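You operate a simulated robot arm through the tools that you are given. There is no shell and no other tool. Be economical: measure what you need, move in short steps, check, and stop when the job is done.

Carry out the task below with a simulated robot arm. There is one attempt and no reset: what you move stays moved.

JOB
Put the brown knob block on the paper sheets. Then take the carton of gloves on the top of the small goods bench and put it away on the shelf under the long bench. Then put the wooden tag labelled "12" from the top of the small goods bench on the blue case. Then shut the bottom grey drawer. Then put one of the gauge blocks from the bench top by the small marker on top of the blue block. Then fetch the steel bottle that says "A2" from the front of the blue workbench and stand it on top of the carton of wipes. Then pull the sink cupboard door open. Keep to this order. Set down upright: steel bottle.

The check looks at the end state, three seconds after you hand in, the way a careful person would. Anything else that was tipped, shoved, dropped, spilled or broken makes it a failure. Flat cloth is picked up by pressing the open fingertips on it (5 to 10 N) and closing them slowly along it; thin cloth reads only 2 to 8 mm in the jaws.

ROBOT AND FRAMES
A 7-joint arm with a fingered hand on a trunk, on a base that drives. Base frame: it is fixed to the floor where the robot stands at the start and does not move with it; the origin is under the middle of the robot, x ahead of it, y to its left, z up; the surface under the hand at the start is at about z = 86. Units: cm, rad, N and s.
Its first joint turns from -1.204 to 3.002 rad. Places, roughly: blue block (16x8x5 cm) [80, 0, 90]; blue case (10x6x2 cm) [320, 150, 120]; bottom grey drawer [20, 140, 30]; brown knob block (15x10x6 cm) [80, 20, 90]; carton of gloves [75, 50, 100]; carton of wipes [75, -50, 100]; gauge block [150, 100, 75]; paper sheets (30x21x1 cm) [80, 80, 90]; shelf under the long bench [-140, 10, 20]; sink cupboard door [860, -220, 40]; steel bottle [175, 0, 75]; wooden tag [50, 50, 75]. Payload 5 kg.
The tool frame sits at the grasp point between the pads (the TCP): z along the fingers, y along the line on which they close. The tips reach 3.2 cm beyond it. Largest opening 16 cm; the body of the gripper starts 8.9 cm behind the TCP. The gripper is a hand of 3 fingers: y runs from the thumb to the fingers, the wrist lies at [0, 0, -25.2] in the tool frame, and closing takes about 1.5 s.
Orientation is that of the tool frame in the base frame, as a unit quaternion [w, x, y, z]. With the fingers straight down and closing along the base's y, the tool's x points along the base's -x, its y along +y and its z along -z.

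CONTROLS
- The arm moves only by the tool apply_moves. Its argument "commands" is a list of rows, each a list of 6 numbers: the shift along the tool's x, y, z in units of 250 mm (1.0 is 250 mm), then the turn, a rotation vector about the tool's x, y, z in units of 90 degrees (1.0 is 90 degrees). In form: [[tx, ty, tz, wx, wy, wz], ...]. A call has 1 to 8 rows; each row is the pose to reach, as a shift and turn from the pose commanded when the call began, along the tool's axes at that moment. "gripper" is the gripper command, from -1 (shut) to 1 (fully open), values between in proportion, set as the call begins (left out, the last holds). A call with a number of a shift or a turn outside -1 to 1 is refused whole. A row lasts 0.2 s, in which the tool goes at most 5 cm and 0.15 rad; a call with a longer step from one row to the next is refused whole, and so is a gripper value outside its range. A pose out of reach is approached as far as the arm can. The call stops where the force on the tool passes 40 N (or 10 N more than at its start, if that is more) or the arm is blocked; 0.2 s more then pass. Each finger travels about 10.8 cm/s and halts on what it meets, pressing with about 32 N; the grip force reading is that of the motor and also rises with nothing between the fingers. The clock runs only during rows and for 0.2 s after the last one: add rows that repeat a pose to give the fingers time. It gives the time, the measured TCP pose, the force on the tool (base axes), the opening and the grip force at its end, in the units of the frame above (readings bear some noise), with the torque about the TCP (base axes, N m) and any sound that the robot's microphone picked up.
- Cameras (640 x 400 px; columns grow to the right, rows downward): "scene" is now at [9.87, -4.81, 142.86]; the picture's right is [-0.70, -0.71, 0.00], its down [-0.61, 0.60, -0.52] and it looks along [0.37, -0.36, -0.86] (base axes); focal length 214 px, centre (320, 200). "wrist" rides on the gripper at [6.5, -0.4, -11.6] in the tool frame; the picture's right is [0.06, 1.00, 0.00], its down [-0.87, 0.05, -0.49] and it looks along [-0.49, 0.03, 0.87] (tool axes); focal length 261 px, centre (320, 200). There is no depth. A picture from a camera that has moved, and an enlarged one, comes with that camera's place and axes in the base frame and with its lens.
- grab_frame(camera): a new picture of that camera. No time passes.
- move_column(by): slides the trunk up (or, below 0, down) by that many cm; the arm and the scene camera ride with it, the base frame stays. It gives what a move gives, with no picture.
- drive_base(legs): drives the robot by 1 to 6 legs, each [ahead, left, turn to the left] in cm, cm and rad, along the robot's own axes; the way and the turn of a leg run together, so that a leg with both is an arc; at most 150 cm and 3.142 rad a leg. The arm and the cameras ride along, it lands a little off, and it stops where it bumps. It gives what a move gives.
- set_fingers(finger1, finger2, thumb_bend): sets how far each is bent, from 0 (flat) to 1 (curled in); at 0.3 the hand is open as for a grip, at 0.7 the pads meet at the TCP. One left out holds its place. A second passes; each finger stops where it meets its share of the squeeze, and holds until it gets a number again. A gripper value or a shape takes the hand back. It gives what a move gives, with no picture; readings hold the bend of each and the force on the fingers (four entries, about 0 where the hand has none), thumb and palm.
- grasp_type(shape): the hand has 3 fingers and takes this shape, open, in about a second: jaw (thumb against the fingers, like two jaws); tri (thumb and two fingers); tip (a fingertip pinch); poke (one finger out to press); point (the index stretched); flat (the hand flat); cup (the hand cupped); fist (a fist). The gripper value then closes the fingers along that shape, each until it touches; the sizes above hold for jaw. It gives what a move gives, with no picture.
- pan_tilt(pan, tilt): turns the head with the scene camera to pan (to the left, within 1.501 rad either way) and tilt (down, from -0.506 to 1.204), counted from straight ahead of the robot. It gives what a move gives.
- close_up(camera, box): a new picture of the part [left, top, right, bottom] of that camera's present view, enlarged. No time passes.
- job_done(): hands the job in; it is judged then, once.

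Work in short steps. Places have to be worked out from the pictures, the camera data and where the tool is seen: move nearer, look again, correct. Check each grasp and each placing, and mend what went wrong. You have 186 turns and 148 pictures in all, those below and enlarged ones among them. Open the gripper and draw the arm clear of the work before you hand the job in, unless the task says otherwise; then end with one line.

The tools are called as a command line: name --pt "numbers of a row" for each row, then --argument value for the rest, lists and objects as JSON in quotes. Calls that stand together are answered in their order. apply_moves: Moves the arm, as the interface text tells. Its arguments: {"type":"object","properties":{"commands":{"type":"array","items":{"type":"array","items":{"type":"number"}}},"gripper":{"type":"number"}},"required":["commands"]} The other tools are called the same way: move_column (by) slides the trunk up or down; grasp_type (shape) gives the hand a shape; set_fingers (finger1, finger2, thumb_bend) moves the fingers one by one; drive_base (legs) drives the base; pan_tilt (pan, tilt) turns the head that bears the scene camera; grab_frame (camera) takes a picture; close_up (camera, box) takes an enlarged picture of a part of a camera's view; job_done () hands the job in.

At the start:

```text
time: 0.0
tool_pos: [52.32, 26.54, 124.99]
ee_rot: [0.001, -0.001, 1.0, 0.0]
force: [0.4, 0.6, -0.5]
wrist_torque: [-0.02, 0.03, -0.03]
finger_gap: 16.0
grasp_force: 0.0
shape: jaw
bend: [0.3, 0.3, 0.3]
finger forces: [0.0, 0.1, 0.1, 0.1, 0.0, 0.0]
trunk travel left (down, up): [-62.5, 31.5]
robot x, y, heading: [-0.05, 0.1, 0.004]
head pan, tilt: [-0.778, 1.026]
```

scene: 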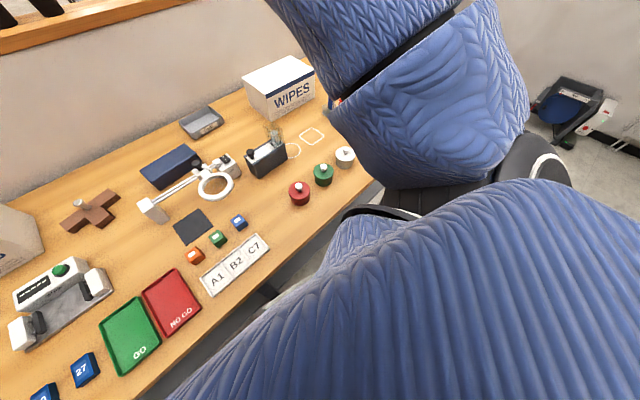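
wrist: 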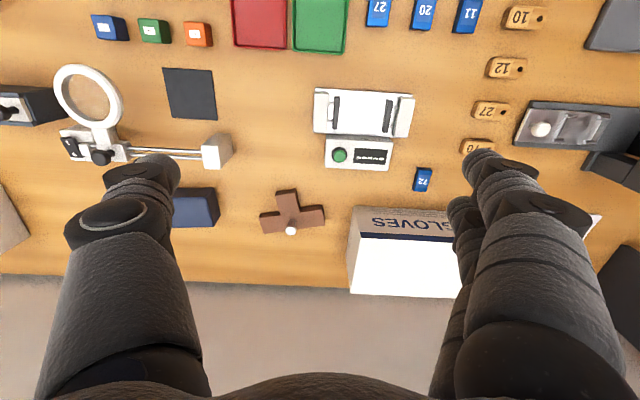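

The wrist view shows the bench with the brown cross-shaped knob block, the gloves carton and the tags. I look around with the head first.

pan_tilt --pan 0.6 --tilt 0.75

grab_frame --camera "scene"

pan_tilt --pan 1.5 --tilt 0.6

grab_frame --camera "scene"

```text
time: 1.5
tool_pos: [52.29, 26.53, 124.82]
ee_rot: [0.0, 0.0, 1.0, 0.0]
force: [0.4, 0.0, 0.1]
wrist_torque: [0.01, -0.02, -0.01]
finger_gap: 15.99
grasp_force: 0.0
shape: jaw
bend: [0.3, 0.3, 0.3]
finger forces: [0.1, 0.0, 0.1, 0.1, 0.1, 0.0]
trunk travel left (down, up): [-62.5, 31.5]
robot x, y, heading: [0.23, -0.23, 0.003]
head pan, tilt: [0.6, 0.75]
```

```text
145 pictures are left
camera scene: at [11.88, 4.64, 144.95], right [0.56, -0.83, 0.0], down [-0.56, -0.38, -0.73], along [0.6, 0.41, -0.68], focal length 214 px, centre (320, 200)
```

scene: 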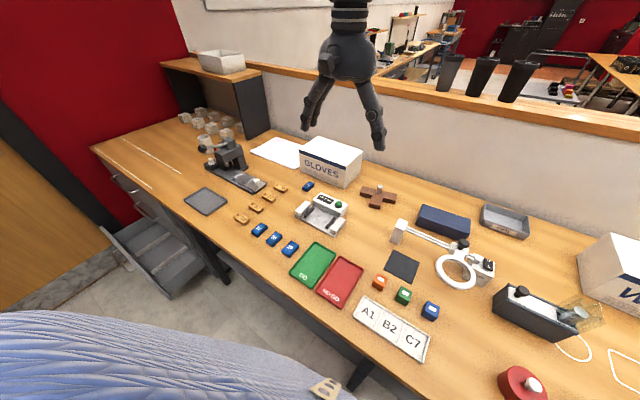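

```text
time: 2.7
tool_pos: [52.35, 26.55, 124.77]
ee_rot: [0.0, 0.0, 1.0, -0.001]
force: [-0.4, -0.2, -0.3]
wrist_torque: [-0.01, 0.0, 0.02]
finger_gap: 15.99
grasp_force: 0.1
shape: jaw
bend: [0.3, 0.3, 0.3]
finger forces: [0.0, 0.1, 0.1, 0.1, 0.0, 0.0]
trunk travel left (down, up): [-62.5, 31.5]
robot x, y, heading: [-0.01, 0.15, 0.001]
head pan, tilt: [1.499, 0.6]
```

```text
144 pictures are left
camera scene: at [5.68, 8.78, 146.24], right [1.0, -0.07, 0.0], down [-0.04, -0.56, -0.83], along [0.06, 0.82, -0.57], focal length 214 px, centre (320, 200)
```

scene: 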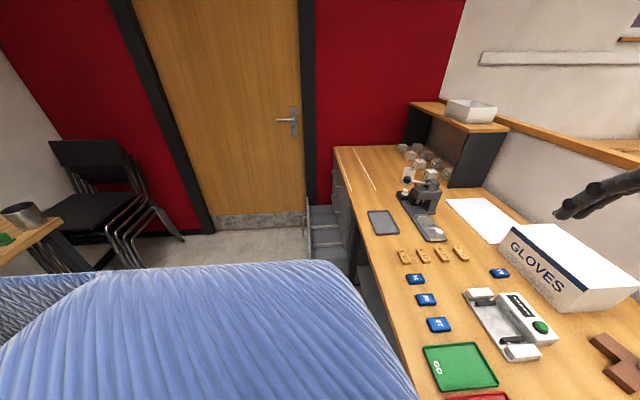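

I have an overview. Now a close-up of the knob block from the wrist camera and the scene camera.

close_up --camera "wrist" --box '[220, 150, 380, 250]'

pan_tilt --pan 0.7 --tilt 0.6

close_up --camera "scene" --box '[160, 40, 480, 240]'

```text
4.00 times, centred on (300, 200) of wrist
camera zoom: at [45.86, 26.04, 136.59], right [-0.06, 1.0, 0.0], down [0.87, 0.05, 0.49], along [0.49, 0.03, -0.87], focal length 1043 px, centre (400, 200)
```

zoom: 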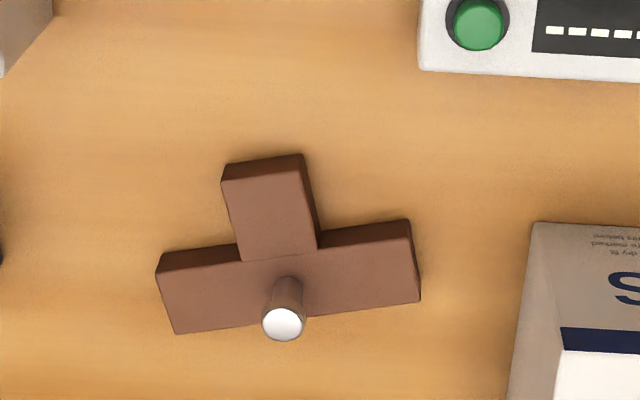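

```text
time: 3.9
tool_pos: [52.34, 26.49, 124.92]
ee_rot: [0.001, 0.0, 1.0, 0.0]
force: [0.1, -0.4, -0.1]
wrist_torque: [0.01, 0.0, 0.0]
finger_gap: 15.97
grasp_force: 0.1
shape: jaw
bend: [0.3, 0.3, 0.3]
finger forces: [0.1, 0.0, 0.0, 0.1, 0.0, 0.0]
trunk travel left (down, up): [-62.5, 31.5]
robot x, y, heading: [-0.07, 0.06, 0.002]
head pan, tilt: [0.7, 0.6]
```

```text
2.00 times, centred on (320, 140) of scene
camera zoom: at [11.79, 5.66, 146.24], right [0.64, -0.76, 0.0], down [-0.43, -0.36, -0.82], along [0.63, 0.53, -0.57], focal length 429 px, centre (320, 320)
```

zoom: 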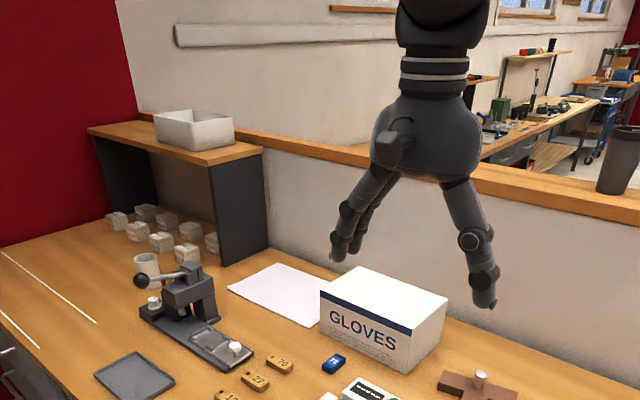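

The post on the block is thin, so I check how the "tip" shape looks before choosing the grip.

grasp_type --shape "tip"

apply_moves --pt "0 0 0 0 0 0" --pt "0 0 0 0 0 0" --pt "0 0 0 0 0 0" --pt "0 0 0 0 0 0" --gripper -0.5

grab_frame --camera "wrist"

grasp_type --shape "tri"

apply_moves --pt "0 0 0 0 0 0" --pt "0 0 0 0 0 0" --pt "0 0 0 0 0 0" --pt "0 0 0 0 0 0" --gripper -0.5

grab_frame --camera "wrist"

```text
time: 4.8
tool_pos: [52.24, 26.59, 124.84]
ee_rot: [0.0, 0.001, 1.0, 0.0]
force: [0.3, -0.3, 0.4]
wrist_torque: [0.0, 0.0, 0.01]
finger_gap: 16.0
grasp_force: 0.2
shape: tip
bend: [0.3, 0.3, 0.3]
finger forces: [0.0, 0.0, 0.1, 0.0, 0.1, 0.0]
trunk travel left (down, up): [-62.5, 31.5]
robot x, y, heading: [-0.09, 0.21, 0.0]
head pan, tilt: [0.7, 0.6]
```

```text
time: 5.8
tool_pos: [52.34, 26.57, 124.89]
ee_rot: [0.001, -0.001, 1.0, -0.001]
force: [0.5, 0.1, -0.6]
wrist_torque: [0.01, 0.02, -0.03]
finger_gap: 4.06
grasp_force: 0.1
shape: tip
bend: [0.73, 0.73, 0.7]
finger forces: [0.1, 0.0, 0.0, 0.0, 0.0, 0.0]
trunk travel left (down, up): [-62.5, 31.5]
robot x, y, heading: [0.19, 0.16, -0.0]
head pan, tilt: [0.7, 0.6]
```

```text
141 pictures are left
camera wrist: at [45.86, 26.04, 136.59], right [-0.06, 1.0, 0.0], down [0.87, 0.05, 0.49], along [0.49, 0.03, -0.87], focal length 261 px, centre (320, 200)
```

wrist: 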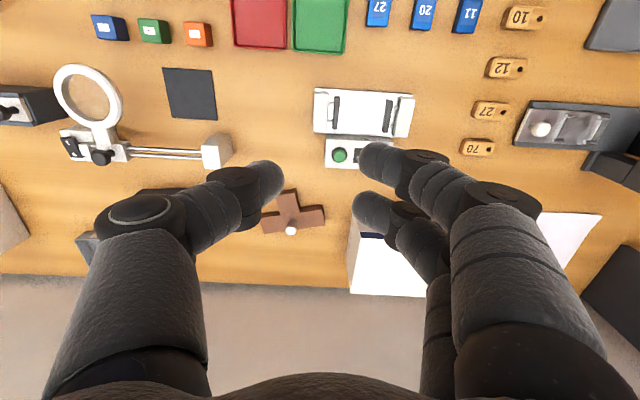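

```text
time: 6.7
tool_pos: [52.22, 26.54, 124.9]
ee_rot: [0.0, 0.0, 1.0, 0.001]
force: [-0.1, 0.6, 0.5]
wrist_torque: [0.02, 0.04, 0.02]
finger_gap: 15.99
grasp_force: 0.1
shape: tri
bend: [0.3, 0.3, 0.3]
finger forces: [0.0, 0.0, 0.0, 0.0, 0.0, 0.0]
trunk travel left (down, up): [-62.5, 31.5]
robot x, y, heading: [0.02, 0.07, 0.005]
head pan, tilt: [0.7, 0.6]
```

```text
time: 7.7
tool_pos: [52.35, 26.48, 124.95]
ee_rot: [0.001, 0.0, 1.0, -0.001]
force: [-0.9, 0.0, 0.1]
wrist_torque: [-0.01, 0.01, -0.03]
finger_gap: 4.06
grasp_force: 0.0
shape: tri
bend: [0.73, 0.73, 0.7]
finger forces: [0.0, 0.0, 0.0, 0.0, 0.1, 0.1]
trunk travel left (down, up): [-62.5, 31.5]
robot x, y, heading: [0.15, 0.4, 0.002]
head pan, tilt: [0.7, 0.6]
```

```text
140 pictures are left
camera wrist: at [45.86, 26.04, 136.59], right [-0.06, 1.0, 0.0], down [0.87, 0.05, 0.49], along [0.49, 0.03, -0.87], focal length 261 px, centre (320, 200)
```

wrist: 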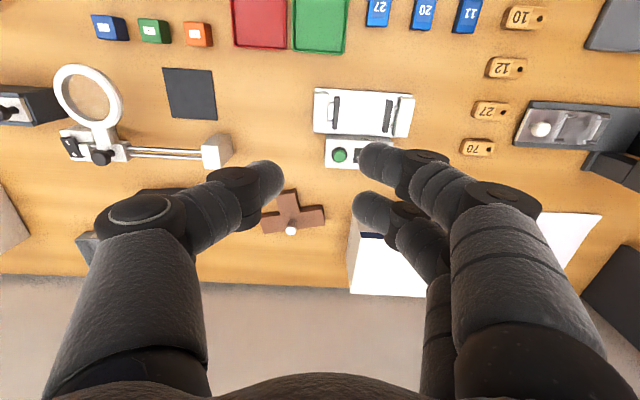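

All gripping shapes act as jaws here. Post judged at about (78.7, 21.9), block top z≈89, post top ≈92, bar turned +0.22 rad. I move over it with a moderate opening.

apply_moves --pt "-0.16 -0.03 0 0 0 -0.023" --pt "-0.32 -0.06 0 0 0 -0.046" --pt "-0.48 -0.09 0 0 0 -0.07" --pt "-0.64 -0.12 0 0 0 -0.093" --pt "-0.8 -0.15 0 0 0 -0.117" --pt "-0.95 -0.184 0 0 0 -0.14" --pt "-0.95 -0.184 0.16 0 0 -0.14" --pt "-0.95 -0.184 0.32 0 0 -0.14" --gripper -0.25

grab_frame --camera "wrist"

```text
time: 9.4
tool_pos: [76.08, 21.97, 116.73]
ee_rot: [-0.001, -0.111, 0.994, -0.001]
force: [0.7, 0.8, 0.1]
wrist_torque: [-0.01, 0.03, 0.0]
finger_gap: 5.96
grasp_force: 0.1
shape: tri
bend: [0.73, 0.73, 0.7]
finger forces: [0.1, 0.0, 0.0, 0.0, 0.0, 0.0]
trunk travel left (down, up): [-62.5, 31.5]
robot x, y, heading: [0.09, -0.16, -0.002]
head pan, tilt: [0.7, 0.6]
```

```text
139 pictures are left
camera wrist: at [69.9, 20.02, 128.46], right [-0.28, 0.96, 0.0], down [0.84, 0.24, 0.49], along [0.47, 0.14, -0.87], focal length 261 px, centre (320, 200)
```

wrist: 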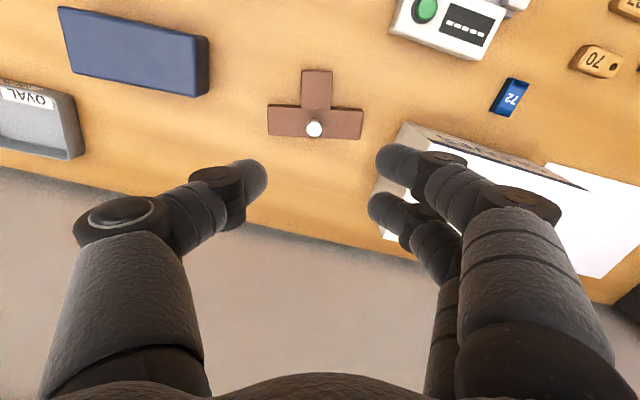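

Aligned. Post now measured at (78.9, 21.9); I shift over it and come down partway.

apply_moves --pt "-0.109 -0.027 0.1 0 0 0" --pt "-0.109 -0.027 0.28 0 0 0" --pt "-0.109 -0.027 0.46 0 0 0" --pt "-0.109 -0.027 0.64 0 0 0" --pt "-0.109 -0.027 0.78 0 0 0"

grab_frame --camera "wrist"

pan_tilt --pan 0.3 --tilt 0.6

close_up --camera "scene" --box '[200, 120, 440, 270]'

```text
time: 10.7
tool_pos: [78.79, 21.92, 97.15]
ee_rot: [-0.001, -0.11, 0.994, 0.001]
force: [0.5, -0.3, -0.7]
wrist_torque: [-0.02, 0.0, 0.0]
finger_gap: 5.95
grasp_force: 0.2
shape: tri
bend: [0.73, 0.73, 0.7]
finger forces: [0.0, 0.0, 0.1, 0.0, 0.0, 0.0]
trunk travel left (down, up): [-62.5, 31.5]
robot x, y, heading: [-0.18, -0.0, -0.0]
head pan, tilt: [0.7, 0.6]
```

```text
138 pictures are left
camera wrist: at [72.69, 19.98, 108.94], right [-0.28, 0.96, 0.0], down [0.84, 0.24, 0.49], along [0.47, 0.14, -0.87], focal length 261 px, centre (320, 200)
```

wrist: 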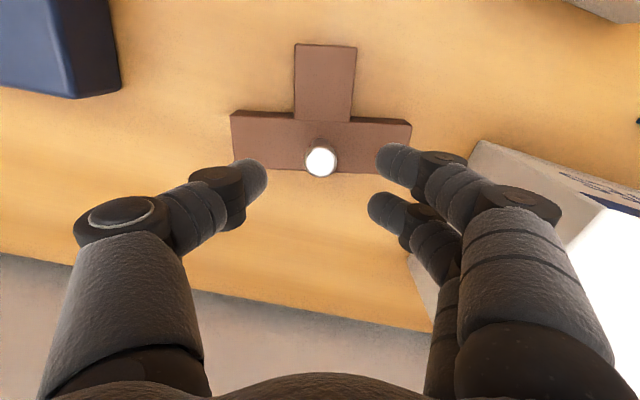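

```text
time: 11.5
tool_pos: [78.87, 21.84, 97.32]
ee_rot: [0.0, -0.109, 0.994, -0.001]
force: [-0.4, 0.2, -0.9]
wrist_torque: [0.02, 0.02, 0.02]
finger_gap: 5.98
grasp_force: 0.1
shape: tri
bend: [0.73, 0.73, 0.7]
finger forces: [0.0, 0.1, 0.0, 0.1, 0.0, 0.1]
trunk travel left (down, up): [-62.5, 31.5]
robot x, y, heading: [-0.02, -0.15, -0.003]
head pan, tilt: [0.3, 0.6]
```

```text
2.67 times, centred on (320, 195) of scene
camera zoom: at [13.51, 2.59, 146.23], right [0.3, -0.95, 0.0], down [-0.54, -0.17, -0.82], along [0.79, 0.24, -0.57], focal length 572 px, centre (320, 213)
```

zoom: 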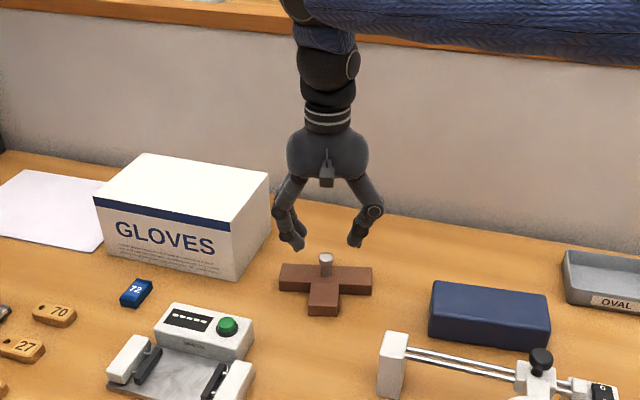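

The post sits between the fingers. I lower to z≈92.5 and close.

apply_moves --pt "0 0 0.09 0 0 0" --pt "0 0 0.19 0 0 0"

apply_moves --pt "0 0 0 0 0 0" --pt "0 0 0 0 0 0" --pt "0 0 0 0 0 0" --pt "0 0 0 0 0 0" --pt "0 0 0 0 0 0" --pt "0 0 0 0 0 0" --gripper -1

grab_frame --camera "wrist"

```text
time: 12.1
tool_pos: [78.99, 21.83, 92.42]
ee_rot: [0.0, -0.11, 0.994, 0.0]
force: [0.3, 0.6, 0.2]
wrist_torque: [0.05, -0.04, 0.0]
finger_gap: 5.99
grasp_force: 0.0
shape: tri
bend: [0.73, 0.73, 0.7]
finger forces: [0.0, 0.0, 0.1, 0.0, 0.0, 0.0]
trunk travel left (down, up): [-62.5, 31.5]
robot x, y, heading: [-0.32, 0.38, 0.006]
head pan, tilt: [0.3, 0.6]
```

```text
time: 13.5
tool_pos: [78.98, 21.86, 92.6]
ee_rot: [0.001, -0.109, 0.994, 0.0]
force: [-0.9, 0.0, -0.4]
wrist_torque: [-0.04, -0.03, 0.02]
finger_gap: 0.99
grasp_force: 32.1
shape: tri
bend: [0.71, 0.71, 0.71]
finger forces: [14.0, 16.4, 0.1, 0.0, 27.2, 0.0]
trunk travel left (down, up): [-62.5, 31.5]
robot x, y, heading: [-0.36, -0.26, -0.002]
head pan, tilt: [0.3, 0.6]
```

```text
136 pictures are left
camera wrist: at [72.69, 19.98, 104.27], right [-0.28, 0.96, 0.0], down [0.84, 0.24, 0.49], along [0.47, 0.14, -0.87], focal length 261 px, centre (320, 200)
```

wrist: 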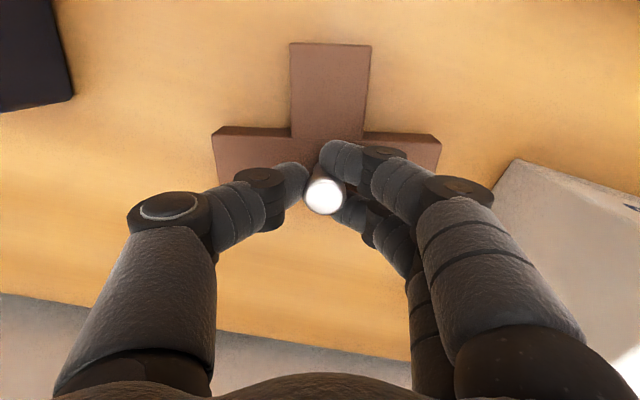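

The three fingers hold the post. I lift it well above the carton height.

apply_moves --pt "0 0 -0.06 0 0 0" --pt "0 0 -0.2 0 0 0" --pt "0 0 -0.36 0 0 0" --pt "0 0 -0.54 0 0 0" --pt "0 0 -0.72 0 0 0" --pt "0 0 -0.9 0 0 0" --pt "0 0 -1.0 0 0 0"

grab_frame --camera "wrist"

pan_tilt --pan 0.75 --tilt 0.6

grab_frame --camera "scene"

```text
time: 15.1
tool_pos: [78.89, 21.75, 117.45]
ee_rot: [0.0, -0.11, 0.994, 0.0]
force: [0.0, 0.8, -1.3]
wrist_torque: [0.02, 0.0, 0.01]
finger_gap: 0.88
grasp_force: 31.6
shape: tri
bend: [0.71, 0.72, 0.71]
finger forces: [13.6, 17.2, 0.1, 0.0, 25.1, 0.0]
trunk travel left (down, up): [-62.5, 31.5]
robot x, y, heading: [0.11, 0.07, 0.001]
head pan, tilt: [0.3, 0.6]
```

```text
135 pictures are left
camera wrist: at [72.61, 19.94, 129.25], right [-0.28, 0.96, 0.0], down [0.84, 0.24, 0.49], along [0.47, 0.14, -0.87], focal length 261 px, centre (320, 200)
```

wrist: 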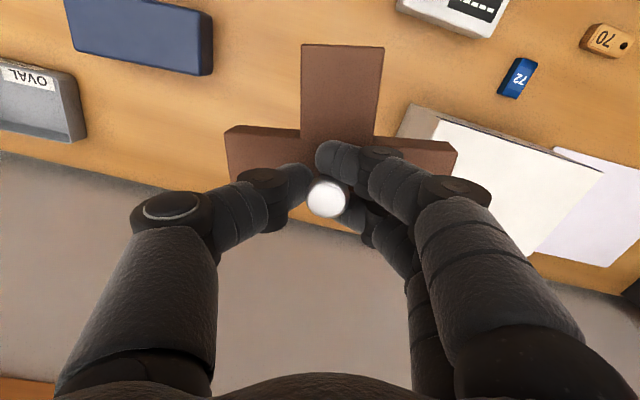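

```text
time: 16.0
tool_pos: [78.88, 21.85, 117.63]
ee_rot: [0.0, -0.11, 0.994, 0.0]
force: [1.0, 0.8, -0.7]
wrist_torque: [0.01, 0.0, -0.01]
finger_gap: 0.87
grasp_force: 32.1
shape: tri
bend: [0.71, 0.72, 0.71]
finger forces: [13.5, 17.1, 0.0, 0.0, 24.9, 0.0]
trunk travel left (down, up): [-62.5, 31.5]
robot x, y, heading: [-0.09, 0.25, -0.002]
head pan, tilt: [0.75, 0.6]
```

```text
134 pictures are left
camera scene: at [11.52, 5.99, 146.24], right [0.68, -0.73, 0.0], down [-0.41, -0.38, -0.82], along [0.6, 0.56, -0.57], focal length 214 px, centre (320, 200)
```

scene: 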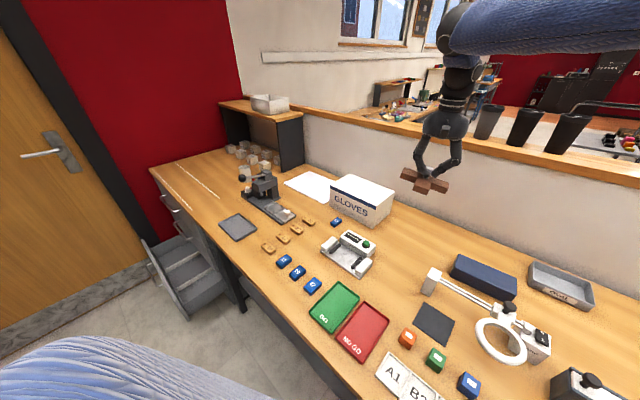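

Block is held. The paper, about x 73–92, y 61–91, is beyond reach from here, so I drive 45 cm left with the block above carton height.

drive_base --legs '[[0, 45, 0]]'

grab_frame --camera "wrist"

pan_tilt --pan 0.4 --tilt 0.7

grab_frame --camera "scene"

```text
time: 18.7
tool_pos: [78.8, 66.84, 117.44]
ee_rot: [0.0, -0.111, 0.994, 0.0]
force: [0.2, 0.2, -1.3]
wrist_torque: [-0.05, -0.03, 0.0]
finger_gap: 0.89
grasp_force: 32.2
shape: tri
bend: [0.71, 0.72, 0.71]
finger forces: [13.6, 17.2, 0.0, 0.0, 24.9, 0.0]
trunk travel left (down, up): [-62.5, 31.5]
robot x, y, heading: [-0.39, 44.84, 0.001]
head pan, tilt: [0.75, 0.6]
```

```text
133 pictures are left
camera wrist: at [72.6, 65.04, 129.2], right [-0.28, 0.96, 0.0], down [0.84, 0.24, 0.49], along [0.47, 0.14, -0.87], focal length 261 px, centre (320, 200)
```

wrist: 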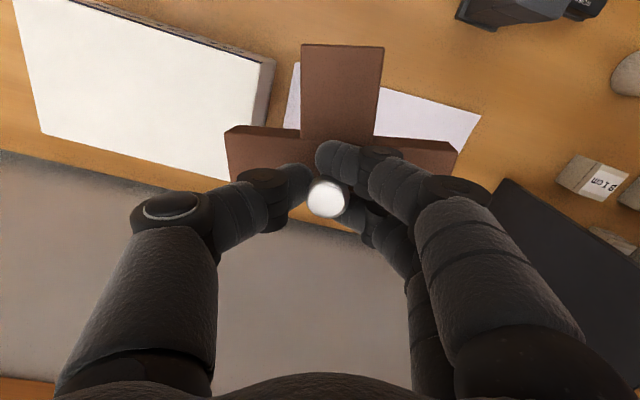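

```text
time: 19.6
tool_pos: [78.76, 66.94, 117.56]
ee_rot: [0.0, -0.11, 0.994, 0.0]
force: [0.0, -0.4, -0.8]
wrist_torque: [0.0, 0.01, -0.04]
finger_gap: 0.9
grasp_force: 32.3
shape: tri
bend: [0.71, 0.72, 0.71]
finger forces: [13.6, 17.1, 0.1, 0.0, 24.9, 0.0]
trunk travel left (down, up): [-62.5, 31.5]
robot x, y, heading: [0.09, 45.0, 0.004]
head pan, tilt: [0.4, 0.7]
```

```text
132 pictures are left
camera scene: at [12.85, 48.21, 145.37], right [0.39, -0.92, 0.0], down [-0.59, -0.25, -0.76], along [0.7, 0.3, -0.64], focal length 214 px, centre (320, 200)
```

scene: 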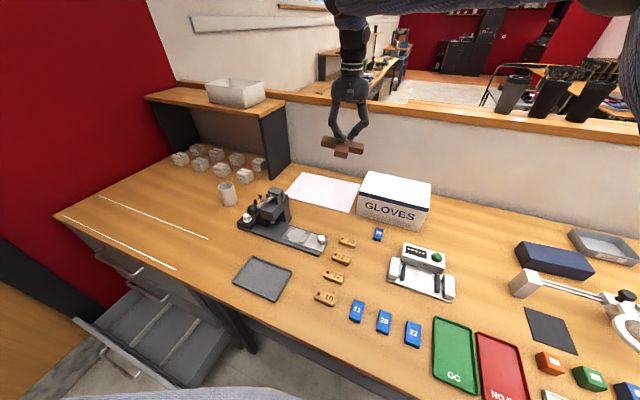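

Paper spans about x 75–95, y 62–91. I move the post over (87, 76.5), keeping height, then lower to just above.

apply_moves --pt "-0.135 0.1 0 0 0 0" --pt "-0.27 0.2 0 0 0 0" --pt "-0.404 0.303 0 0 0 0" --pt "-0.404 0.303 0.19 0 0 0" --pt "-0.404 0.303 0.38 0 0 0" --pt "-0.404 0.303 0.55 0 0 0" --pt "-0.404 0.303 0.7 0 0 0" --pt "-0.404 0.303 0.8 0 0 0"

grab_frame --camera "wrist"

close_up --camera "scene" --box '[200, 100, 440, 250]'

```text
time: 21.4
tool_pos: [86.98, 76.32, 97.49]
ee_rot: [0.001, -0.11, 0.994, 0.0]
force: [-0.2, -0.6, -0.7]
wrist_torque: [0.05, -0.01, 0.02]
finger_gap: 0.84
grasp_force: 31.8
shape: tri
bend: [0.71, 0.71, 0.72]
finger forces: [12.1, 17.5, 0.1, 0.0, 24.4, 0.1]
out of reach, approached as far as the arm can: row 3, 4
trunk travel left (down, up): [-62.5, 31.5]
robot x, y, heading: [-0.11, 45.07, 0.001]
head pan, tilt: [0.4, 0.7]
```

```text
131 pictures are left
camera wrist: at [80.81, 74.44, 109.21], right [-0.28, 0.96, 0.0], down [0.84, 0.24, 0.49], along [0.47, 0.14, -0.87], focal length 261 px, centre (320, 200)
```

wrist: 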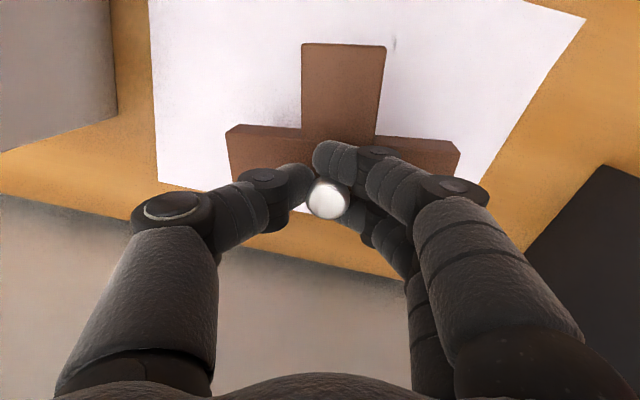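

```text
2.67 times, centred on (320, 175) of scene
camera zoom: at [12.89, 48.11, 145.38], right [0.39, -0.92, 0.0], down [-0.59, -0.25, -0.76], along [0.7, 0.3, -0.64], focal length 572 px, centre (320, 267)
```

zoom: 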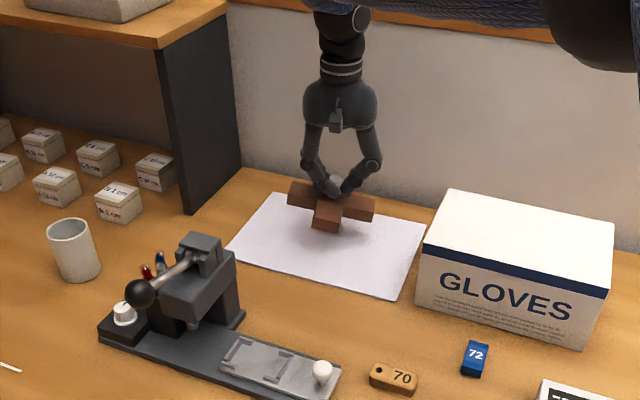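

Block hovers well within the sheet. I lower gently.

apply_moves --pt "0 0 0.1 0 0 0" --pt "0 0 0.16 0 0 0" --pt "0 0 0.18 0 0 0"

```text
time: 22.2
tool_pos: [86.98, 76.45, 92.94]
ee_rot: [-0.001, -0.111, 0.994, 0.0]
force: [-1.2, 1.4, 0.4]
wrist_torque: [-0.05, -0.06, -0.08]
finger_gap: 0.86
grasp_force: 32.0
shape: tri
bend: [0.71, 0.71, 0.72]
finger forces: [14.2, 19.7, 0.0, 0.0, 24.2, 0.1]
trunk travel left (down, up): [-62.5, 31.5]
robot x, y, heading: [-0.16, 44.73, 0.001]
head pan, tilt: [0.4, 0.7]
```

Force suggests touching already; 1 mm more, then open modestly.

apply_moves --pt "0 0 0.006 0 0 0" --pt "0 0 0.006 0 0 0"

apply_moves --pt "0 0 0 0 0 0" --pt "0 0 0 0 0 0" --pt "0 0 0 0 0 0" --pt "0 0 0 0 0 0" --pt "0 0 -0.1 0 0 0" --pt "0 0 -0.28 0 0 0" --gripper -0.4

grab_frame --camera "wrist"

```text
time: 22.8
tool_pos: [86.92, 76.69, 92.92]
ee_rot: [-0.001, -0.111, 0.994, 0.0]
force: [0.0, -0.8, 0.1]
wrist_torque: [-0.1, -0.05, -0.02]
finger_gap: 0.9
grasp_force: 31.6
shape: tri
bend: [0.71, 0.71, 0.72]
finger forces: [14.3, 20.1, 0.0, 0.1, 24.5, 0.0]
trunk travel left (down, up): [-62.5, 31.5]
robot x, y, heading: [-0.15, 45.06, 0.003]
head pan, tilt: [0.4, 0.7]
```

```text
time: 24.2
tool_pos: [86.94, 76.47, 100.07]
ee_rot: [0.001, -0.111, 0.994, 0.001]
force: [-0.3, 0.0, 0.2]
wrist_torque: [-0.02, -0.04, -0.05]
finger_gap: 4.74
grasp_force: 0.0
shape: tri
bend: [0.73, 0.73, 0.7]
finger forces: [0.0, 0.0, 0.1, 0.0, 0.1, 0.0]
trunk travel left (down, up): [-62.5, 31.5]
robot x, y, heading: [0.17, 44.63, -0.002]
head pan, tilt: [0.4, 0.7]
```

```text
129 pictures are left
camera wrist: at [80.6, 74.55, 111.75], right [-0.28, 0.96, 0.0], down [0.84, 0.24, 0.49], along [0.47, 0.14, -0.87], focal length 261 px, centre (320, 200)
```

wrist: 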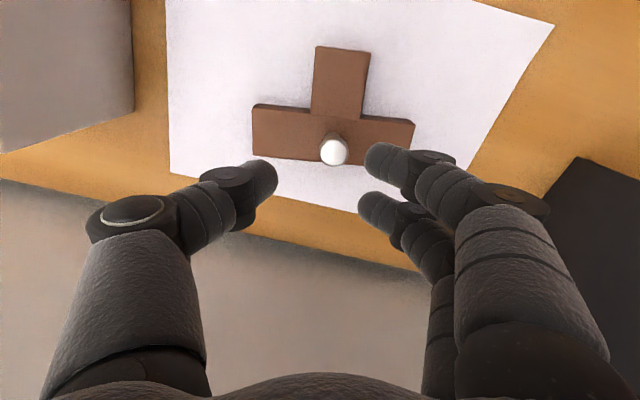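

The block sits on the paper. Before grasping the gloves carton, which is about 12 deep (x 76–88), 24 wide (y 35–59) and 13 high, I need to see the shelf, so I retract the arm and turn round.

apply_moves --pt "0 0 -0.2 0 0 0.02" --pt "0.1 0 -0.38 0 0 0.05" --pt "0.25 -0.05 -0.5 0 0 0.08" --pt "0.4 -0.1 -0.6 0 0 0.11" --pt "0.55 -0.15 -0.7 0 0 0.14" --pt "0.72 -0.2 -0.75 0 0 0.14" --pt "0.88 -0.25 -0.8 0 0 0.14" --pt "1.0 -0.3 -0.9 0 0 0.14"

grab_frame --camera "wrist"

pan_tilt --pan -1.5 --tilt 0.4

grab_frame --camera "scene"

```text
refused: row 2 steps farther than a row can; nothing moved
```

```text
128 pictures are left
camera wrist: at [80.6, 74.55, 111.75], right [-0.28, 0.96, 0.0], down [0.84, 0.24, 0.49], along [0.47, 0.14, -0.87], focal length 261 px, centre (320, 200)
```

wrist: 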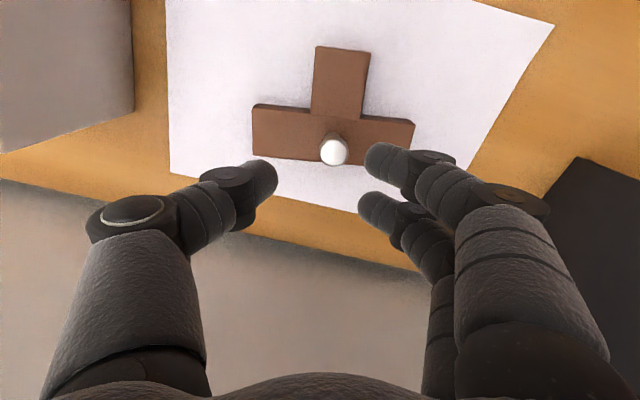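

```text
time: 26.0
tool_pos: [86.89, 76.5, 99.87]
ee_rot: [0.0, -0.111, 0.994, 0.001]
force: [0.2, -0.3, -0.7]
wrist_torque: [0.01, -0.01, 0.0]
finger_gap: 4.77
grasp_force: 0.0
shape: tri
bend: [0.73, 0.73, 0.7]
finger forces: [0.1, 0.0, 0.1, 0.0, 0.0, 0.0]
trunk travel left (down, up): [-62.5, 31.5]
robot x, y, heading: [0.05, 45.36, -0.001]
head pan, tilt: [-1.499, 0.4]
```

```text
127 pictures are left
camera scene: at [5.71, 35.65, 148.06], right [-1.0, -0.07, 0.0], down [-0.03, 0.39, -0.92], along [0.07, -0.92, -0.39], focal length 214 px, centre (320, 200)
```

scene: 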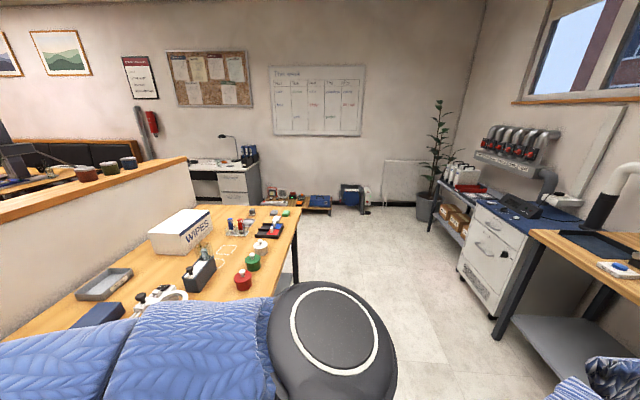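

The bench behind with a low grey shelf appears at right. I retract the arm with legal steps.

apply_moves --pt "0 0 -0.18 0 0 0.02" --pt "0.06 0 -0.34 0 0 0.05" --pt "0.2 -0.05 -0.44 0 0 0.08" --pt "0.35 -0.1 -0.53 0 0 0.11" --pt "0.5 -0.15 -0.62 0 0 0.14" --pt "0.66 -0.2 -0.68 0 0 0.14" --pt "0.82 -0.25 -0.74 0 0 0.14" --pt "0.98 -0.3 -0.8 0 0 0.14"

drive_base --legs '[[-15, 0, 0], [0, 0, -1.6]]'

pan_tilt --pan -1.2 --tilt 0.6

grab_frame --camera "scene"

```text
time: 27.8
tool_pos: [64.56, 63.7, 120.08]
ee_rot: [0.002, -0.001, 1.0, 0.001]
force: [-0.5, -0.8, -0.1]
wrist_torque: [0.07, -0.06, 0.0]
finger_gap: 4.75
grasp_force: 0.0
shape: tri
bend: [0.73, 0.73, 0.7]
finger forces: [0.1, 0.0, 0.0, 0.0, 0.1, 0.0]
trunk travel left (down, up): [-62.5, 31.5]
robot x, y, heading: [-0.12, 44.91, 0.005]
head pan, tilt: [-1.499, 0.4]
```

```text
time: 33.1
tool_pos: [1.9, -20.36, 119.9]
ee_rot: [0.0, 0.718, 0.696, 0.0]
force: [-0.2, 0.4, -0.3]
wrist_torque: [-0.01, -0.02, 0.0]
finger_gap: 4.78
grasp_force: 0.0
shape: tri
bend: [0.73, 0.73, 0.7]
finger forces: [0.1, 0.0, 0.0, 0.0, 0.0, 0.0]
trunk travel left (down, up): [-62.5, 31.5]
robot x, y, heading: [-14.85, 44.7, -1.6]
head pan, tilt: [-1.499, 0.4]
```

```text
time: 33.9
tool_pos: [1.93, -20.53, 119.92]
ee_rot: [0.0, 0.718, 0.696, 0.0]
force: [0.8, -0.7, 0.4]
wrist_torque: [-0.04, 0.02, 0.01]
finger_gap: 4.79
grasp_force: 0.1
shape: tri
bend: [0.73, 0.73, 0.7]
finger forces: [0.1, 0.0, 0.0, 0.0, 0.0, 0.0]
trunk travel left (down, up): [-62.5, 31.5]
robot x, y, heading: [-14.79, 45.13, -1.6]
head pan, tilt: [-1.201, 0.6]
```

```text
126 pictures are left
camera scene: at [-23.42, 36.89, 146.24], right [-0.33, 0.94, 0.0], down [0.53, 0.19, -0.83], along [-0.78, -0.27, -0.56], focal length 214 px, centre (320, 200)
```

scene: 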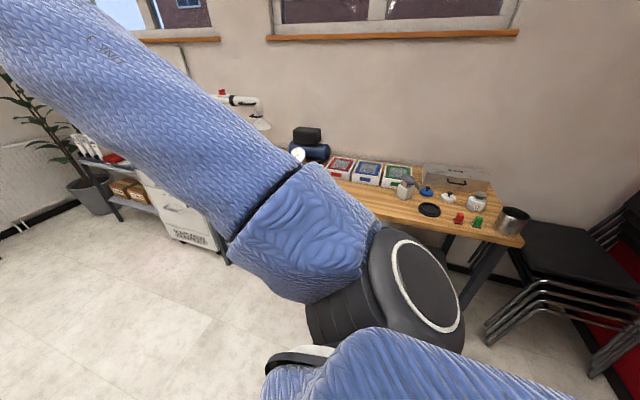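

The arm blocks the view; I turn on to face the long bench.

drive_base --legs '[[0, 0, -1.54]]'

pan_tilt --pan 0.35 --tilt 0.6

grab_frame --camera "scene"

pan_tilt --pan -0.5 --tilt 0.6

grab_frame --camera "scene"

```text
time: 38.0
tool_pos: [-79.58, 26.1, 119.85]
ee_rot: [0.0, 1.0, 0.0, 0.0]
force: [0.1, 0.0, -0.7]
wrist_torque: [0.0, 0.01, 0.02]
finger_gap: 4.79
grasp_force: 0.0
shape: tri
bend: [0.73, 0.73, 0.7]
finger forces: [0.1, 0.0, 0.1, 0.0, 0.0, 0.0]
trunk travel left (down, up): [-62.5, 31.5]
robot x, y, heading: [-15.08, 44.47, 3.144]
head pan, tilt: [-1.201, 0.6]
```

```text
time: 39.7
tool_pos: [-79.67, 26.07, 119.85]
ee_rot: [0.0, 1.0, 0.0, 0.0]
force: [0.2, 0.8, 0.3]
wrist_torque: [-0.02, 0.0, 0.0]
finger_gap: 4.76
grasp_force: 0.0
shape: tri
bend: [0.73, 0.73, 0.7]
finger forces: [0.1, 0.0, 0.1, 0.1, 0.1, 0.1]
trunk travel left (down, up): [-62.5, 31.5]
robot x, y, heading: [-14.99, 44.83, 3.145]
head pan, tilt: [0.351, 0.6]
```

```text
125 pictures are left
camera scene: at [-28.25, 41.84, 146.24], right [-0.34, 0.94, 0.0], down [0.53, 0.19, -0.82], along [-0.77, -0.28, -0.57], focal length 214 px, centre (320, 200)
```

scene: 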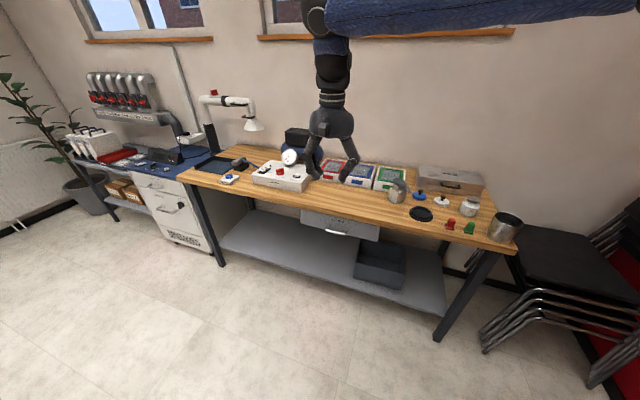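

```text
time: 40.9
tool_pos: [-79.65, 26.07, 119.76]
ee_rot: [0.001, 1.0, 0.0, 0.0]
force: [-0.6, 0.2, -0.1]
wrist_torque: [-0.01, -0.03, 0.01]
finger_gap: 4.75
grasp_force: 0.1
shape: tri
bend: [0.73, 0.73, 0.7]
finger forces: [0.0, 0.0, 0.0, 0.1, 0.0, 0.1]
trunk travel left (down, up): [-62.5, 31.5]
robot x, y, heading: [-15.2, 44.56, 3.139]
head pan, tilt: [-0.499, 0.6]
```

```text
124 pictures are left
camera scene: at [-27.71, 49.1, 146.24], right [0.48, 0.88, 0.0], down [0.5, -0.27, -0.82], along [-0.72, 0.39, -0.57], focal length 214 px, centre (320, 200)
```

scene: 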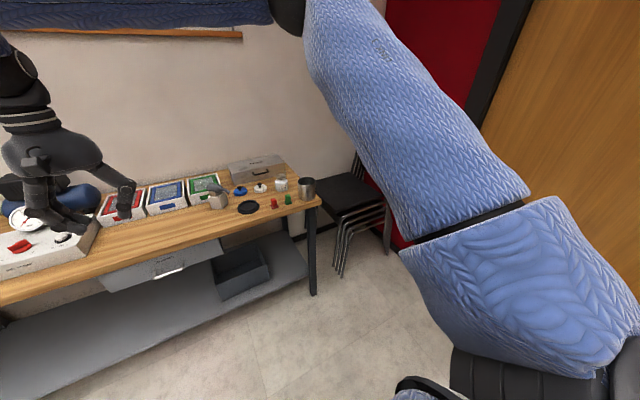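

The long bench's shelf (z≈20, front edge x≈-112) is free for y from about -70 to 30, with roughly 50 cm clearance. A vertical grip closing along x will fit, so I turn back to fetch the carton.

drive_base --legs '[[0, 0, 3.141], [15, 0, 0]]'

apply_moves --pt "0 0 0 0 0 -0.09" --pt "0 0 0 0 0 -0.18" --pt "0 0 0 0 0 -0.27" --pt "0 0 0 0 0 -0.36" --pt "0 0 0 0 0 -0.45" --pt "0 0 0 0 0 -0.54" --pt "0 0 0 0 0 -0.63" --pt "0 0 0 0 0 -0.72" --gripper 1

pan_tilt --pan 0.2 --tilt 0.6

grab_frame --camera "scene"

```text
time: 49.6
tool_pos: [64.84, 64.63, 119.71]
ee_rot: [-0.001, -0.006, 1.0, 0.0]
force: [0.3, -0.3, -1.0]
wrist_torque: [-0.01, 0.03, -0.01]
finger_gap: 4.77
grasp_force: 0.1
shape: tri
bend: [0.73, 0.73, 0.7]
finger forces: [0.2, 0.0, 0.0, 0.0, 0.0, 0.0]
trunk travel left (down, up): [-62.5, 31.5]
robot x, y, heading: [0.44, 44.96, 0.017]
head pan, tilt: [-0.499, 0.6]
```

```text
time: 51.4
tool_pos: [64.63, 64.73, 119.87]
ee_rot: [0.0, -0.542, 0.841, 0.001]
force: [-0.4, 0.3, 0.0]
wrist_torque: [-0.01, 0.02, 0.01]
finger_gap: 15.99
grasp_force: 0.1
shape: tri
bend: [0.3, 0.3, 0.3]
finger forces: [0.0, 0.1, 0.0, 0.1, 0.0, 0.1]
trunk travel left (down, up): [-62.5, 31.5]
robot x, y, heading: [-0.06, 45.15, 0.014]
head pan, tilt: [-0.499, 0.6]
```

```text
time: 52.5
tool_pos: [64.7, 64.66, 119.84]
ee_rot: [0.001, -0.541, 0.841, -0.001]
force: [0.0, -0.2, 0.0]
wrist_torque: [0.0, -0.02, 0.02]
finger_gap: 16.01
grasp_force: 0.1
shape: tri
bend: [0.3, 0.3, 0.3]
finger forces: [0.0, 0.0, 0.1, 0.0, 0.1, 0.0]
trunk travel left (down, up): [-62.5, 31.5]
robot x, y, heading: [0.11, 44.98, 0.013]
head pan, tilt: [0.201, 0.6]
```

```text
123 pictures are left
camera scene: at [13.86, 46.94, 146.24], right [0.21, -0.98, 0.0], down [-0.55, -0.12, -0.82], along [0.81, 0.17, -0.57], focal length 214 px, centre (320, 200)
```

scene: 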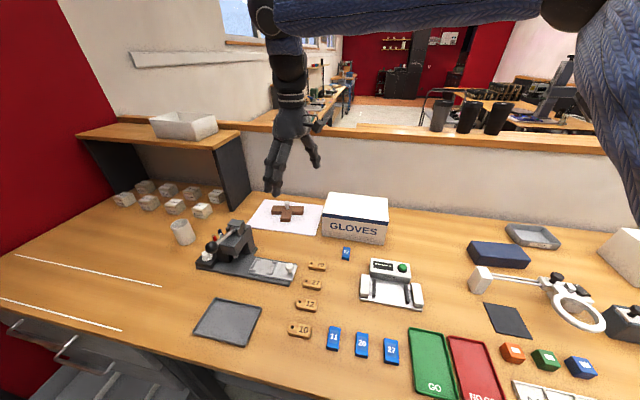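

I finish the turn so the jaws close along x and go above the carton centre (≈82, 47).

apply_moves --pt "0.058 -0.153 0 0 0 -0.06" --pt "0.116 -0.307 0 0 0 -0.12" --pt "0.174 -0.46 0 0 0 -0.18" --pt "0.232 -0.613 0 0 0 -0.24" --pt "0.29 -0.767 0 0 0 -0.27" --pt "0.347 -0.92 0 0 0 -0.27" --pt "0.347 -0.92 0 0 0 -0.27"

grab_frame --camera "wrist"

grab_frame --camera "scene"

```text
time: 54.1
tool_pos: [82.13, 47.26, 119.9]
ee_rot: [0.0, -0.706, 0.708, -0.001]
force: [-0.5, -0.3, 1.1]
wrist_torque: [-0.02, -0.02, -0.01]
finger_gap: 15.97
grasp_force: 0.1
shape: tri
bend: [0.3, 0.3, 0.3]
finger forces: [0.0, 0.0, 0.0, 0.0, 0.0, 0.0]
trunk travel left (down, up): [-62.5, 31.5]
robot x, y, heading: [0.31, 44.96, 0.011]
head pan, tilt: [0.201, 0.6]
```

```text
122 pictures are left
camera wrist: at [82.49, 40.67, 131.59], right [-1.0, -0.06, 0.0], down [-0.05, 0.87, 0.49], along [-0.03, 0.49, -0.87], focal length 261 px, centre (320, 200)
```

wrist: 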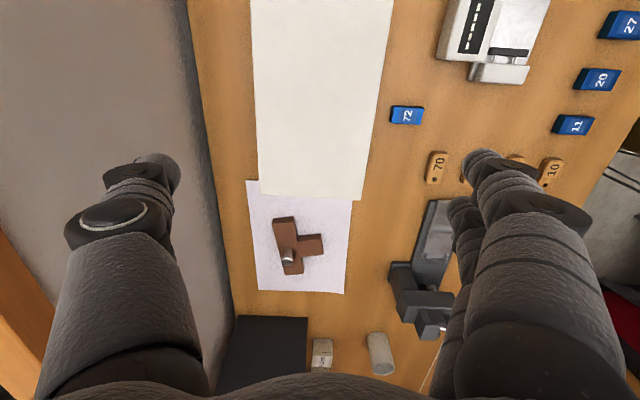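

```text
121 pictures are left
camera scene: at [13.81, 47.0, 146.24], right [0.21, -0.98, 0.0], down [-0.55, -0.12, -0.83], along [0.81, 0.17, -0.56], focal length 214 px, centre (320, 200)
```

scene: 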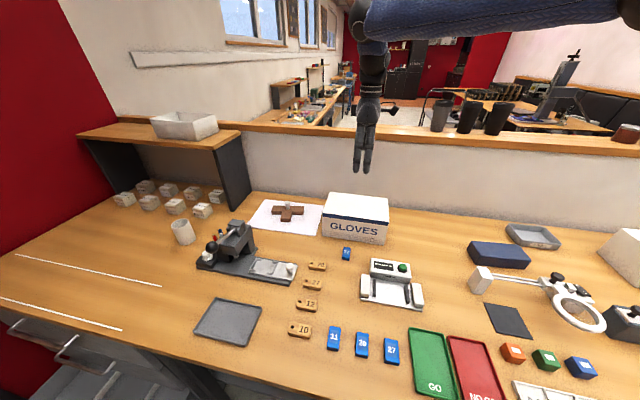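

The carton may be 14 cm deep, a tight fit in 16; I measure more closely.

close_up --camera "scene" --box '[300, 170, 412, 240]'

close_up --camera "wrist" --box '[200, 0, 440, 150]'

```text
5.71 times, centred on (356, 205) of scene
camera zoom: at [13.81, 47.0, 146.24], right [0.21, -0.98, 0.0], down [-0.55, -0.12, -0.83], along [0.81, 0.17, -0.56], focal length 1226 px, centre (114, 171)
```

zoom: 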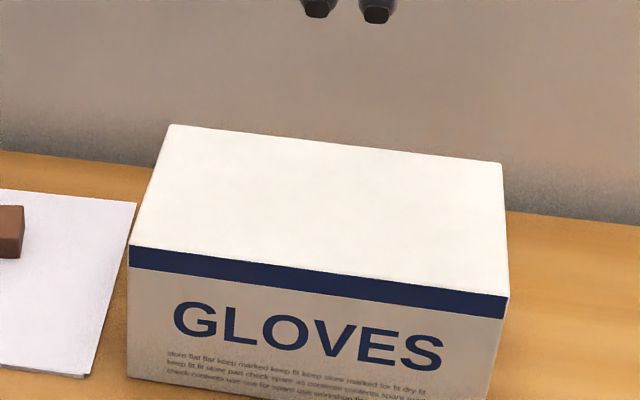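

```text
2.67 times, centred on (320, 75) of wrist
camera zoom: at [82.49, 40.67, 131.59], right [-1.0, -0.06, 0.0], down [-0.05, 0.87, 0.49], along [-0.03, 0.49, -0.87], focal length 695 px, centre (320, 533)
```

zoom: 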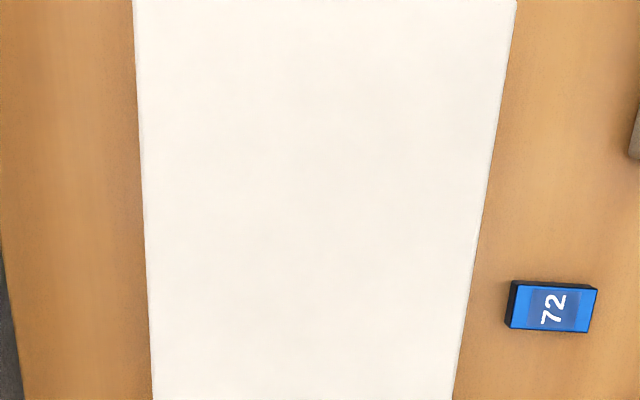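

The carton measures about 15 (x 75.5–90.7) × 24 × 11.5, top z≈97.5. I open wider than the normal jaws with set_fingers and check the spread.

set_fingers --finger1 0.2 --finger2 0.2 --thumb_bend 0.2

apply_moves --pt "0 -0.036 0.1 0 0 0" --pt "0 -0.036 0.28 0 0 0" --pt "0 -0.036 0.46 0 0 0" --pt "0 -0.036 0.6 0 0 0"

grab_frame --camera "wrist"

close_up --camera "scene" --box '[290, 140, 418, 220]'

```text
time: 55.1
tool_pos: [82.06, 47.2, 119.82]
ee_rot: [0.0, -0.706, 0.708, 0.0]
force: [0.3, 0.4, 0.8]
wrist_torque: [0.0, 0.01, 0.02]
finger_gap: 19.27
grasp_force: 0.1
shape: fingers
bend: [0.2, 0.2, 0.2]
finger forces: [0.1, 0.0, 0.1, 0.1, 0.1, 0.0]
trunk travel left (down, up): [-62.5, 31.5]
robot x, y, heading: [0.21, 45.23, 0.008]
head pan, tilt: [0.201, 0.6]
```

```text
time: 56.1
tool_pos: [83.02, 47.22, 104.82]
ee_rot: [0.0, -0.706, 0.708, 0.0]
force: [0.3, -0.2, -0.6]
wrist_torque: [0.04, 0.07, 0.02]
finger_gap: 19.28
grasp_force: 0.1
shape: fingers
bend: [0.2, 0.2, 0.2]
finger forces: [0.0, 0.0, 0.0, 0.0, 0.0, 0.0]
trunk travel left (down, up): [-62.5, 31.5]
robot x, y, heading: [0.26, 45.08, 0.019]
head pan, tilt: [0.201, 0.6]
```

```text
118 pictures are left
camera wrist: at [83.47, 40.7, 116.48], right [-1.0, -0.06, 0.0], down [-0.05, 0.87, 0.49], along [-0.03, 0.49, -0.87], focal length 261 px, centre (320, 200)
```

wrist: 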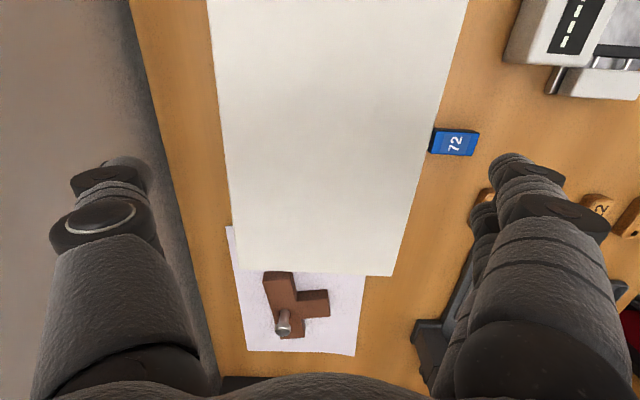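

```text
5.00 times, centred on (354, 180) of scene
camera zoom: at [13.96, 46.9, 146.24], right [0.21, -0.98, 0.0], down [-0.55, -0.12, -0.82], along [0.81, 0.17, -0.57], focal length 1072 px, centre (150, 300)
```

zoom: 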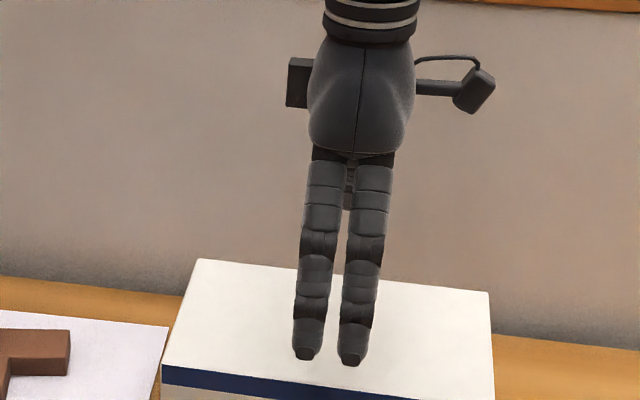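

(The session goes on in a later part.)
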